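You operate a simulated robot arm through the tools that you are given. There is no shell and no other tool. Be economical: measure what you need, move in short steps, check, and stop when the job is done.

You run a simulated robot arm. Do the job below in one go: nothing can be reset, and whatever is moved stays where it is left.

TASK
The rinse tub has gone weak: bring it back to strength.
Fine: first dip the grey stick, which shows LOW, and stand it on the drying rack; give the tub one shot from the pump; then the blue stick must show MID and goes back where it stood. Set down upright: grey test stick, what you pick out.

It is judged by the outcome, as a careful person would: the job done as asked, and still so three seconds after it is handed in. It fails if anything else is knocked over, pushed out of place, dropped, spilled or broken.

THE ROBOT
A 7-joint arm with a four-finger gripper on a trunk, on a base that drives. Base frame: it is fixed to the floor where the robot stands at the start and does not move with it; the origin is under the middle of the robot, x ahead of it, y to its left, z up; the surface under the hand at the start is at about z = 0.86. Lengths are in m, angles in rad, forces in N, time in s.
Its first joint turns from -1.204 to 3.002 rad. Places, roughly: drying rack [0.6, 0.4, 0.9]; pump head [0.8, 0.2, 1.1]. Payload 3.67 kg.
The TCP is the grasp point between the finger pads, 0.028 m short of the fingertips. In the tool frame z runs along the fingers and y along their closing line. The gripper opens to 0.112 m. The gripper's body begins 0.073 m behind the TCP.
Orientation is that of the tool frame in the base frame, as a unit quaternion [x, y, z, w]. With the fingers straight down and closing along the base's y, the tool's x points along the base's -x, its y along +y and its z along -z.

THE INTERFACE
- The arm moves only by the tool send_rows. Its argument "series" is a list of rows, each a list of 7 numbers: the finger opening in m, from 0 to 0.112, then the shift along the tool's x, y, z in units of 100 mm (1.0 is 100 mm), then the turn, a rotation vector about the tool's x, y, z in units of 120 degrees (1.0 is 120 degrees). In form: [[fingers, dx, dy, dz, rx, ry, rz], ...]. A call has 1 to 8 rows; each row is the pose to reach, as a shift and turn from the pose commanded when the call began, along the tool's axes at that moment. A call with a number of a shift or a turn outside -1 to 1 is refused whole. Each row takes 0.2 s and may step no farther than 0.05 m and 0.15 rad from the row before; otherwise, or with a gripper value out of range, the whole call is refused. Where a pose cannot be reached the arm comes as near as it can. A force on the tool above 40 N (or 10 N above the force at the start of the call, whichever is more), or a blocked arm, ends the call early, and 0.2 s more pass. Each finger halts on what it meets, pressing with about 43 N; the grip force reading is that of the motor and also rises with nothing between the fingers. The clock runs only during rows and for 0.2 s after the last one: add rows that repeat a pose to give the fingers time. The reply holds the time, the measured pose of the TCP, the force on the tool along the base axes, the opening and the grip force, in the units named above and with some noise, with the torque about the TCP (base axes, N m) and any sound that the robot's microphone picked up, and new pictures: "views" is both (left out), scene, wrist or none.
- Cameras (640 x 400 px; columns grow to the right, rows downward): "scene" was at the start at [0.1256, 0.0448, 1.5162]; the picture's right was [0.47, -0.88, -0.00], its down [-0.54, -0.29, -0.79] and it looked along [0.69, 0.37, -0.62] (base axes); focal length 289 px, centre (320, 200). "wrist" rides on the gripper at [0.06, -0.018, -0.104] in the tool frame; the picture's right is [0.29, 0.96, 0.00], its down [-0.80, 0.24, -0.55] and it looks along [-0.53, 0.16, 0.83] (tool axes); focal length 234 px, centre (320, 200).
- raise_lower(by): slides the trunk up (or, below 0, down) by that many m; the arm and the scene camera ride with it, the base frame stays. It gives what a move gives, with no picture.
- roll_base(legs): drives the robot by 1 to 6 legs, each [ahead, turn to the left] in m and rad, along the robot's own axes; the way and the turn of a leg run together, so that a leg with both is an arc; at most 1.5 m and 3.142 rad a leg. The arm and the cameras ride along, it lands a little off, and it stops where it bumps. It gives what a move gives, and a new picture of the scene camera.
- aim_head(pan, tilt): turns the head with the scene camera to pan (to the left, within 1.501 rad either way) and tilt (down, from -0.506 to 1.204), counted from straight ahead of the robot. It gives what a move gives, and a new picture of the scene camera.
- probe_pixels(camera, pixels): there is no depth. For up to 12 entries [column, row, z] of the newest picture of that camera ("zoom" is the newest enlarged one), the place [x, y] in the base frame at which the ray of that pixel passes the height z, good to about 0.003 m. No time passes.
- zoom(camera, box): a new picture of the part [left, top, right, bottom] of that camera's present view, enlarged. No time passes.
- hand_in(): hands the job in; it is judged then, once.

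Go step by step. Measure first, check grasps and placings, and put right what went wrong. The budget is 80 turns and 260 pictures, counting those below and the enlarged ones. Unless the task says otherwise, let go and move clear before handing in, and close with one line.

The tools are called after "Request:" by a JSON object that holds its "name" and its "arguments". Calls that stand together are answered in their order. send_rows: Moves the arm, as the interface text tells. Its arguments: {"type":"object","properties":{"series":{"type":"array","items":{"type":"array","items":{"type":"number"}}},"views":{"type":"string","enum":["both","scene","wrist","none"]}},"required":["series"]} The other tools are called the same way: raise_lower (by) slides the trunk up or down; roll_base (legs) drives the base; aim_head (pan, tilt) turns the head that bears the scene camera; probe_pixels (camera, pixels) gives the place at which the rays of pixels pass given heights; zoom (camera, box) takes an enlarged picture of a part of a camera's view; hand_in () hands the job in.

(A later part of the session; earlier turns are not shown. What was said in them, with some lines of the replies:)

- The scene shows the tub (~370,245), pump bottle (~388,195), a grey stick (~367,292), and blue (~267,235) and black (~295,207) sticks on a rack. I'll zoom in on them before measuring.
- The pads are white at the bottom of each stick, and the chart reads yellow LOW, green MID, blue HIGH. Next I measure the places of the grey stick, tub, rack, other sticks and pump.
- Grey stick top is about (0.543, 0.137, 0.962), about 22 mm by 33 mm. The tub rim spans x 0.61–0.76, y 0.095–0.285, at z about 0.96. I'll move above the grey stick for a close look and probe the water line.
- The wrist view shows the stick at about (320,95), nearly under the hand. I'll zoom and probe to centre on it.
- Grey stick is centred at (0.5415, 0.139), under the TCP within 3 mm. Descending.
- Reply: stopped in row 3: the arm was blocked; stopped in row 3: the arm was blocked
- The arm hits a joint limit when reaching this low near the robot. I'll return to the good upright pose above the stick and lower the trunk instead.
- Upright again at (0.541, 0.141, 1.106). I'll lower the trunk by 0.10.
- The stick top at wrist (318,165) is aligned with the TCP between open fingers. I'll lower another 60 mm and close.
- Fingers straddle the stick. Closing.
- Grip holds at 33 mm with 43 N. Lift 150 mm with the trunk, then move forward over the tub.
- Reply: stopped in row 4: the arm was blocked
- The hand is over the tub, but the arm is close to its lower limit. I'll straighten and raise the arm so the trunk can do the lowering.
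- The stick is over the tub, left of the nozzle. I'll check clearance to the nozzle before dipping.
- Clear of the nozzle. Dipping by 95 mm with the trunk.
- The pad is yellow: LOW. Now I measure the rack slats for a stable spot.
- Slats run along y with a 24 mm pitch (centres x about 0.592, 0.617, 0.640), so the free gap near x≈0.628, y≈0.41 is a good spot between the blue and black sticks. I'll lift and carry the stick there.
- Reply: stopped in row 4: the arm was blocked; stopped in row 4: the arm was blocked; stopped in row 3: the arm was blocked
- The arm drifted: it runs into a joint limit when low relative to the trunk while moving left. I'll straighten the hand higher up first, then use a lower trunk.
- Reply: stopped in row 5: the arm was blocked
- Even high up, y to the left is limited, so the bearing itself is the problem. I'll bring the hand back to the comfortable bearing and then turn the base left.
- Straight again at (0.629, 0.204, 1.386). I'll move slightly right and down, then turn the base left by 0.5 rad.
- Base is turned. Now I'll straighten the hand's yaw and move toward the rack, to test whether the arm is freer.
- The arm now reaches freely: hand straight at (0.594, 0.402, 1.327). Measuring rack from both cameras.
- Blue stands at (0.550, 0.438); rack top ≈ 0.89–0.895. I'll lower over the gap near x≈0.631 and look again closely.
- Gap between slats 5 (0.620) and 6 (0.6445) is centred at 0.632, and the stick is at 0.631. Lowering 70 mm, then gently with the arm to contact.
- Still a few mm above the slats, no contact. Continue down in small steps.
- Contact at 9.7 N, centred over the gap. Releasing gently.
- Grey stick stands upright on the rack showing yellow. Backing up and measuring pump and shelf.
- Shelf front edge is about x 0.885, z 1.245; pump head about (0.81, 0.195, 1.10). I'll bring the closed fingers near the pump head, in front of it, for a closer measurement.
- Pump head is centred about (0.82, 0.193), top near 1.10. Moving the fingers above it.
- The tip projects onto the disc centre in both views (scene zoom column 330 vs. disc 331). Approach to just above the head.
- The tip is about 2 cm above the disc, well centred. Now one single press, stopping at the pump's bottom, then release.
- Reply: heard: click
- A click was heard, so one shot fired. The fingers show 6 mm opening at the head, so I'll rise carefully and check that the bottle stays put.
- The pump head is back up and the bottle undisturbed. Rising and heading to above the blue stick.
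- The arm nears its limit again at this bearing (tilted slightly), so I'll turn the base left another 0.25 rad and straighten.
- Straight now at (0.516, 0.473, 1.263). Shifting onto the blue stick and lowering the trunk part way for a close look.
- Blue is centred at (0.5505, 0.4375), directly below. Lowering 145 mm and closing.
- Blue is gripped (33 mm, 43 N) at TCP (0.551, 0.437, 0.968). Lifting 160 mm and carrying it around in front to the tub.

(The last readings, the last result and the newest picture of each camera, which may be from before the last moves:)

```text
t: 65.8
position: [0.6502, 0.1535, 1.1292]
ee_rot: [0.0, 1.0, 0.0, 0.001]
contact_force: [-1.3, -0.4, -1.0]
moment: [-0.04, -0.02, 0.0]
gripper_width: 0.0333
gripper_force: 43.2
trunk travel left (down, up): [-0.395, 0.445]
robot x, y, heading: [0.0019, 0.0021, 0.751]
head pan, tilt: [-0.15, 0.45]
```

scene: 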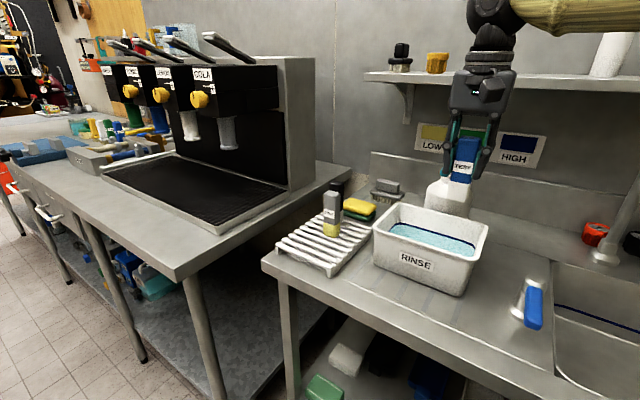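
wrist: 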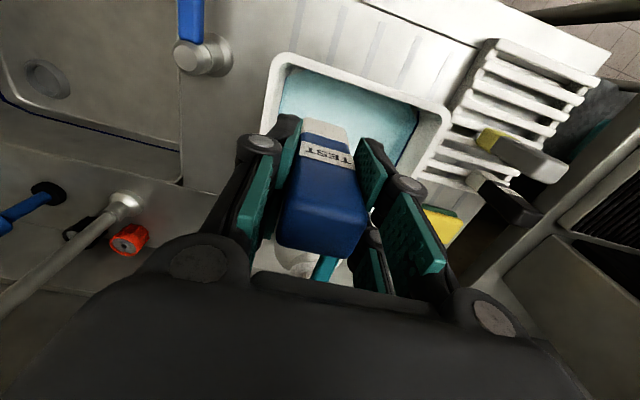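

Over the tub at the same spot as before. Dipping to TCP z 0.960, holding a second, lifting.

Request:
{"name": "raise_lower", "arguments": {"by": -0.168}}

Request:
{"name": "send_rows", "arguments": {"series": [[0.02, 0, 0, 0, 0, 0, 0], [0.02, 0, 0, 0, 0, 0, 0], [0.02, 0, 0, 0, 0, 0, 0], [0.02, 0, 0, 0, 0, 0, 0], [0.02, 0, 0, 0, 0, 0, 0]], "views": "wrist"}}

Request:
{"name": "raise_lower", "arguments": {"by": 0.168}}

Request:
{"name": "zoom", "arguments": {"camera": "scene", "box": [400, 100, 520, 220]}}

Request:
{"name": "zoom", "arguments": {"camera": "wrist", "box": [260, 80, 400, 200]}}

```text
t: 67.7
position: [0.6502, 0.1535, 0.9611]
ee_rot: [0.0, 1.0, 0.0, 0.001]
contact_force: [-0.4, 0.1, -0.4]
moment: [0.01, 0.01, -0.03]
gripper_width: 0.0334
gripper_force: 43.3
trunk travel left (down, up): [-0.227, 0.613]
robot x, y, heading: [0.0009, 0.0027, 0.752]
head pan, tilt: [-0.15, 0.45]
```

```text
t: 68.9
position: [0.6513, 0.154, 0.9598]
ee_rot: [0.0, 1.0, 0.0, 0.001]
contact_force: [-0.6, -0.5, -0.4]
moment: [0.0, 0.0, 0.01]
gripper_width: 0.0332
gripper_force: 43.0
trunk travel left (down, up): [-0.227, 0.613]
robot x, y, heading: [-0.0028, 0.0046, 0.754]
head pan, tilt: [-0.15, 0.45]
```

wrist: 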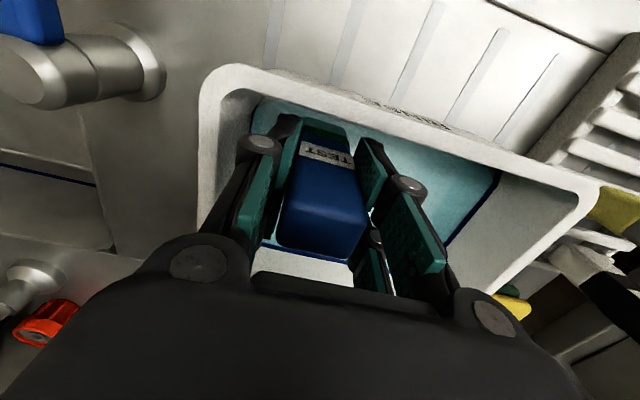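

```text
t: 70.8
position: [0.6512, 0.1533, 1.1285]
ee_rot: [0.0, 1.0, 0.0, 0.0]
contact_force: [0.5, 0.1, -0.2]
moment: [-0.02, 0.04, 0.02]
gripper_width: 0.033
gripper_force: 43.0
trunk travel left (down, up): [-0.395, 0.445]
robot x, y, heading: [-0.0024, 0.0065, 0.752]
head pan, tilt: [-0.15, 0.45]
```

```text
3.33 times, centred on (460, 160) of scene
```

zoom: 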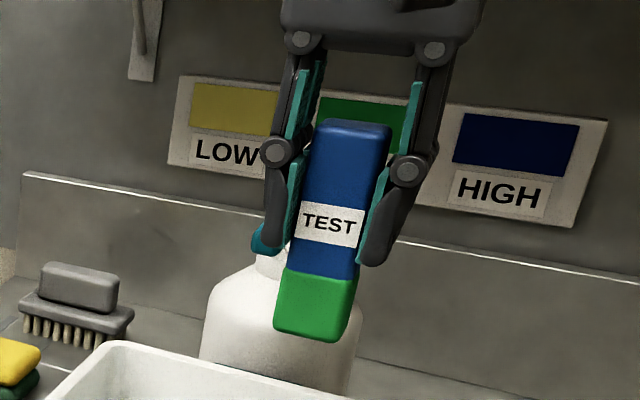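

```text
3.33 times, centred on (330, 140) of wrist
```

zoom: 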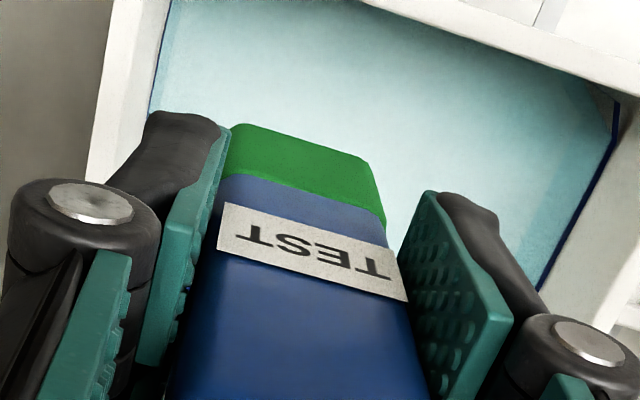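

The pad is green: MID. Carrying the blue stick back along the same route.

Request:
{"name": "send_rows", "arguments": {"series": [[0.02, 0.13, 0.23, 0, 0, 0, 0], [0.02, 0.28, 0.53, 0, 0, 0, 0], [0.02, 0.38, 0.83, 0, 0, 0, 0], [0.02, 0.38, 0.83, 0, 0, 0, 0]], "views": "none"}}

Request:
{"name": "send_rows", "arguments": {"series": [[0.02, 0.2, 0.3, 0, 0, 0, 0], [0.02, 0.4, 0.6, 0, 0, 0, 0], [0.02, 0.6, 0.9, 0, 0, 0, 0], [0.02, 0.62, 1.0, 0, 0, 0, 0]], "views": "none"}}

Request:
{"name": "send_rows", "arguments": {"series": [[0.02, 0, 0.3, 0, 0, 0, 0], [0.02, 0, 0.6, 0, 0, 0, 0], [0.02, 0, 0.9, 0, 0, 0, 0], [0.02, 0, 1.0, 0, 0, 0, 0], [0.02, 0, 1.0, 0, 0, 0, 0]]}}

```text
t: 71.8
position: [0.6124, 0.2351, 1.1277]
ee_rot: [0.001, 1.0, 0.001, 0.0]
contact_force: [-0.4, 0.3, -1.3]
moment: [-0.01, 0.0, 0.04]
gripper_width: 0.0332
gripper_force: 43.6
trunk travel left (down, up): [-0.395, 0.445]
robot x, y, heading: [-0.0016, 0.0018, 0.748]
head pan, tilt: [-0.15, 0.45]
```

```text
t: 72.8
position: [0.5492, 0.3374, 1.129]
ee_rot: [0.0, 1.0, 0.0, 0.0]
contact_force: [-0.9, 0.2, -0.9]
moment: [-0.04, -0.01, 0.0]
gripper_width: 0.0333
gripper_force: 43.1
trunk travel left (down, up): [-0.395, 0.445]
robot x, y, heading: [0.0031, 0.004, 0.749]
head pan, tilt: [-0.15, 0.45]
```

```text
t: 74.0
position: [0.5494, 0.4366, 1.1297]
ee_rot: [0.0, 1.0, 0.0, 0.001]
contact_force: [0.5, 0.6, -0.1]
moment: [0.0, 0.01, 0.02]
gripper_width: 0.0331
gripper_force: 43.2
trunk travel left (down, up): [-0.395, 0.445]
robot x, y, heading: [0.0021, 0.0053, 0.749]
head pan, tilt: [-0.15, 0.45]
```

scene: 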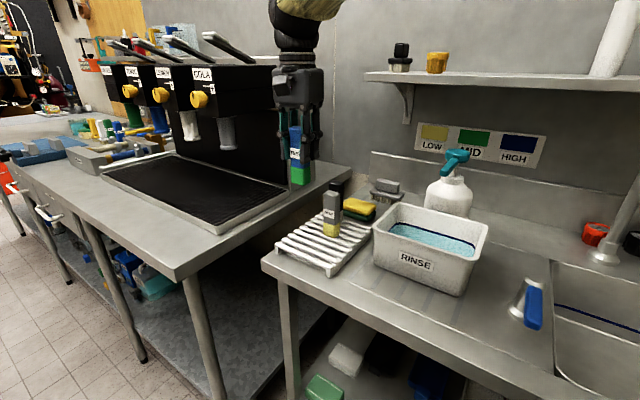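
wrist: 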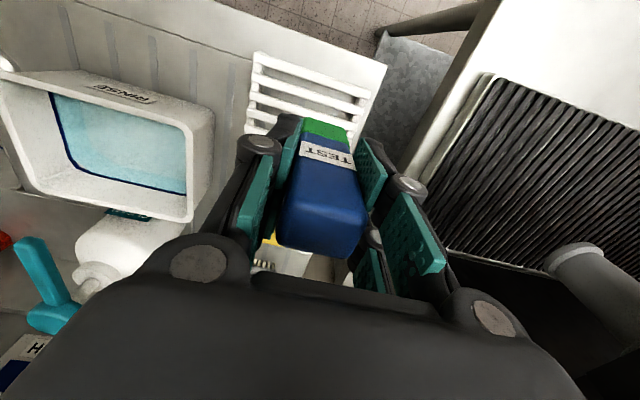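

In place above its old spot. Lowering to just above the slats, then gently to contact.

Request:
{"name": "raise_lower", "arguments": {"by": -0.155}}

Request:
{"name": "send_rows", "arguments": {"series": [[0.02, -0.018, 0, 0.02, 0, 0, 0], [0.02, -0.018, 0, 0.04, 0, 0, 0], [0.02, -0.018, 0, 0.04, 0, 0, 0]], "views": "none"}}

Request:
{"name": "zoom", "arguments": {"camera": "scene", "box": [260, 110, 380, 220]}}

```text
t: 75.8
position: [0.5497, 0.4361, 0.9738]
ee_rot: [0.001, 1.0, -0.001, 0.0]
contact_force: [0.0, -0.4, -1.6]
moment: [-0.02, 0.0, 0.04]
gripper_width: 0.033
gripper_force: 43.2
trunk travel left (down, up): [-0.24, 0.6]
robot x, y, heading: [0.0007, 0.0057, 0.752]
head pan, tilt: [-0.15, 0.45]
```

```text
t: 76.6
position: [0.5517, 0.436, 0.97]
ee_rot: [0.0, 1.0, 0.0, 0.001]
contact_force: [0.1, -0.5, -0.3]
moment: [-0.01, 0.05, 0.01]
gripper_width: 0.033
gripper_force: 42.9
trunk travel left (down, up): [-0.24, 0.6]
robot x, y, heading: [-0.0005, 0.0051, 0.75]
head pan, tilt: [-0.15, 0.45]
```

```text
3.64 times, centred on (320, 165) of scene
```

zoom: 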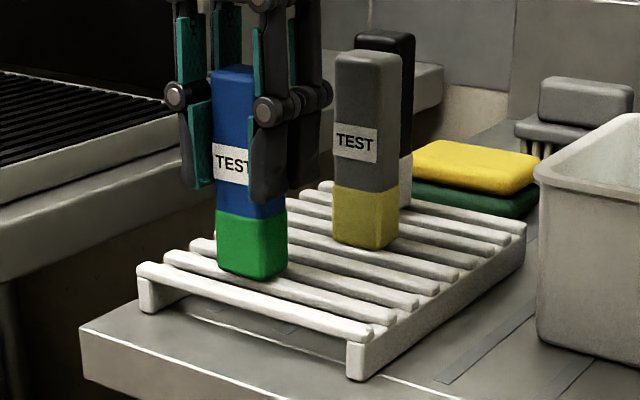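

Nearly touching the slats; a few more mm until contact.

Request:
{"name": "send_rows", "arguments": {"series": [[0.02, 0, 0.005, 0.015, 0, 0, 0], [0.02, 0, 0.005, 0.03, 0, 0, 0], [0.02, 0, 0.005, 0.03, 0, 0, 0]], "views": "none"}}

```text
t: 77.4
position: [0.5509, 0.4378, 0.9672]
ee_rot: [0.0, 1.0, 0.002, 0.0]
contact_force: [2.0, 1.5, 6.9]
moment: [0.05, -0.21, 0.0]
gripper_width: 0.0333
gripper_force: 42.7
trunk travel left (down, up): [-0.24, 0.6]
robot x, y, heading: [0.0004, -0.0004, 0.751]
head pan, tilt: [-0.15, 0.45]
```

Contact at 7 N, at the original height. Releasing.

Request:
{"name": "send_rows", "arguments": {"series": [[0.036, 0, 0, -0.005, 0, 0, 0], [0.045, 0, 0, -0.005, 0, 0, 0], [0.07, 0, 0, -0.005, 0, 0, 0], [0.08, 0, 0, -0.005, 0, 0, 0]], "views": "wrist"}}

Request:
{"name": "zoom", "arguments": {"camera": "scene", "box": [260, 110, 380, 220]}}

```text
t: 78.4
position: [0.5509, 0.4373, 0.9683]
ee_rot: [0.0, 1.0, 0.0, 0.0]
contact_force: [-0.2, 0.4, 0.0]
moment: [0.02, 0.03, -0.03]
gripper_width: 0.0802
gripper_force: 0.1
trunk travel left (down, up): [-0.24, 0.6]
robot x, y, heading: [-0.0015, 0.0053, 0.747]
head pan, tilt: [-0.15, 0.45]
```

wrist: 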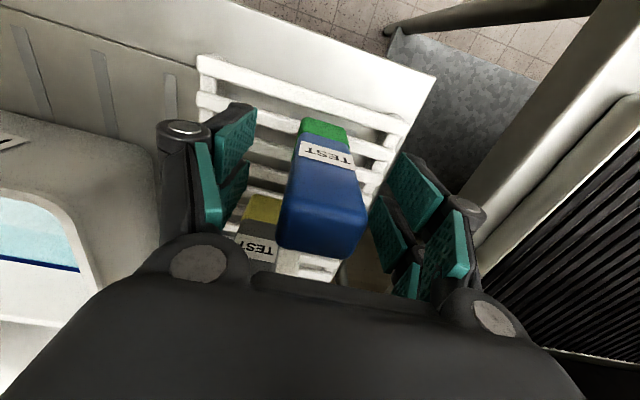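

```text
3.64 times, centred on (320, 165) of scene
```

zoom: 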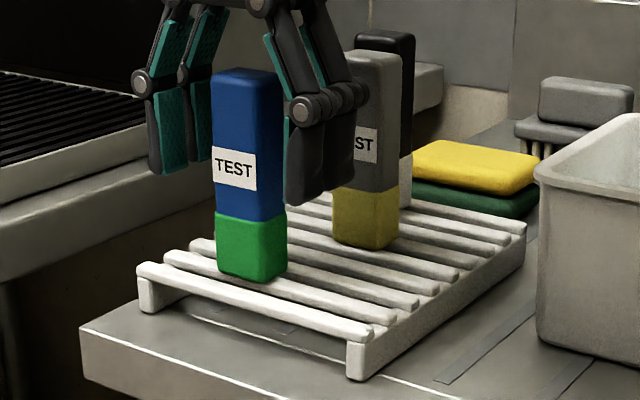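

Blue stands upright on its old spot showing green. Raising the hand clear and making a final check.

Request:
{"name": "raise_lower", "arguments": {"by": 0.25}}

Request:
{"name": "aim_head", "arguments": {"pan": -0.25, "tilt": 0.6}}

Request:
{"name": "zoom", "arguments": {"camera": "scene", "box": [220, 130, 480, 310]}}

```text
t: 81.0
position: [0.5524, 0.4364, 1.2179]
ee_rot: [0.0, 1.0, 0.0, 0.002]
contact_force: [-0.6, -0.7, 1.3]
moment: [-0.03, -0.02, -0.03]
gripper_width: 0.0797
gripper_force: 0.0
trunk travel left (down, up): [-0.49, 0.35]
robot x, y, heading: [-0.0009, 0.0028, 0.75]
head pan, tilt: [-0.15, 0.45]
```

```text
t: 81.7
position: [0.552, 0.4375, 1.2175]
ee_rot: [-0.001, 1.0, 0.0, 0.0]
contact_force: [0.0, -1.0, -0.4]
moment: [-0.01, 0.0, 0.01]
gripper_width: 0.0799
gripper_force: 0.1
trunk travel left (down, up): [-0.49, 0.35]
robot x, y, heading: [-0.0056, 0.0025, 0.747]
head pan, tilt: [-0.25, 0.6]
```

scene: 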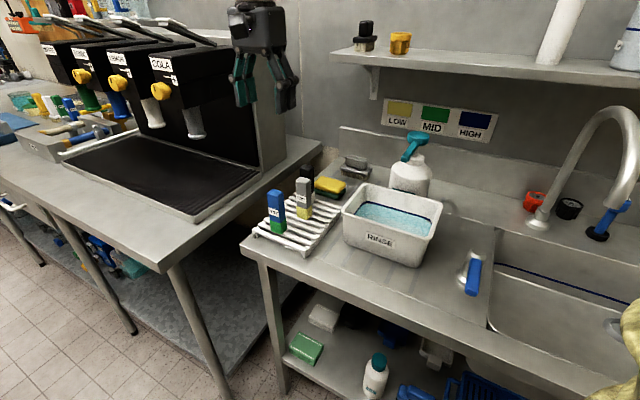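

```text
2.22 times, centred on (350, 220) of scene
```

zoom: 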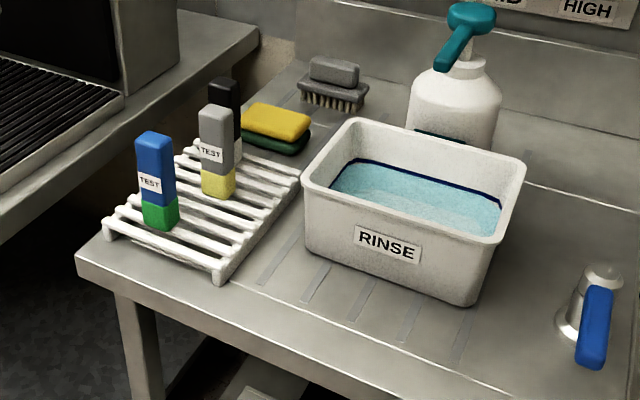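

Grey (yellow pad, LOW) and blue (green pad, MID) both stand upright on the rack. The tub, pump and black stick are undisturbed and the hand is clear, so I'm handing in.

Request:
{"name": "hand_in", "arguments": {}}

```text
The job is handed in.
```

The grey stick dipped LOW and now stands on the drying rack; after one pump shot the blue stick read MID and is back in its old spot, both upright.
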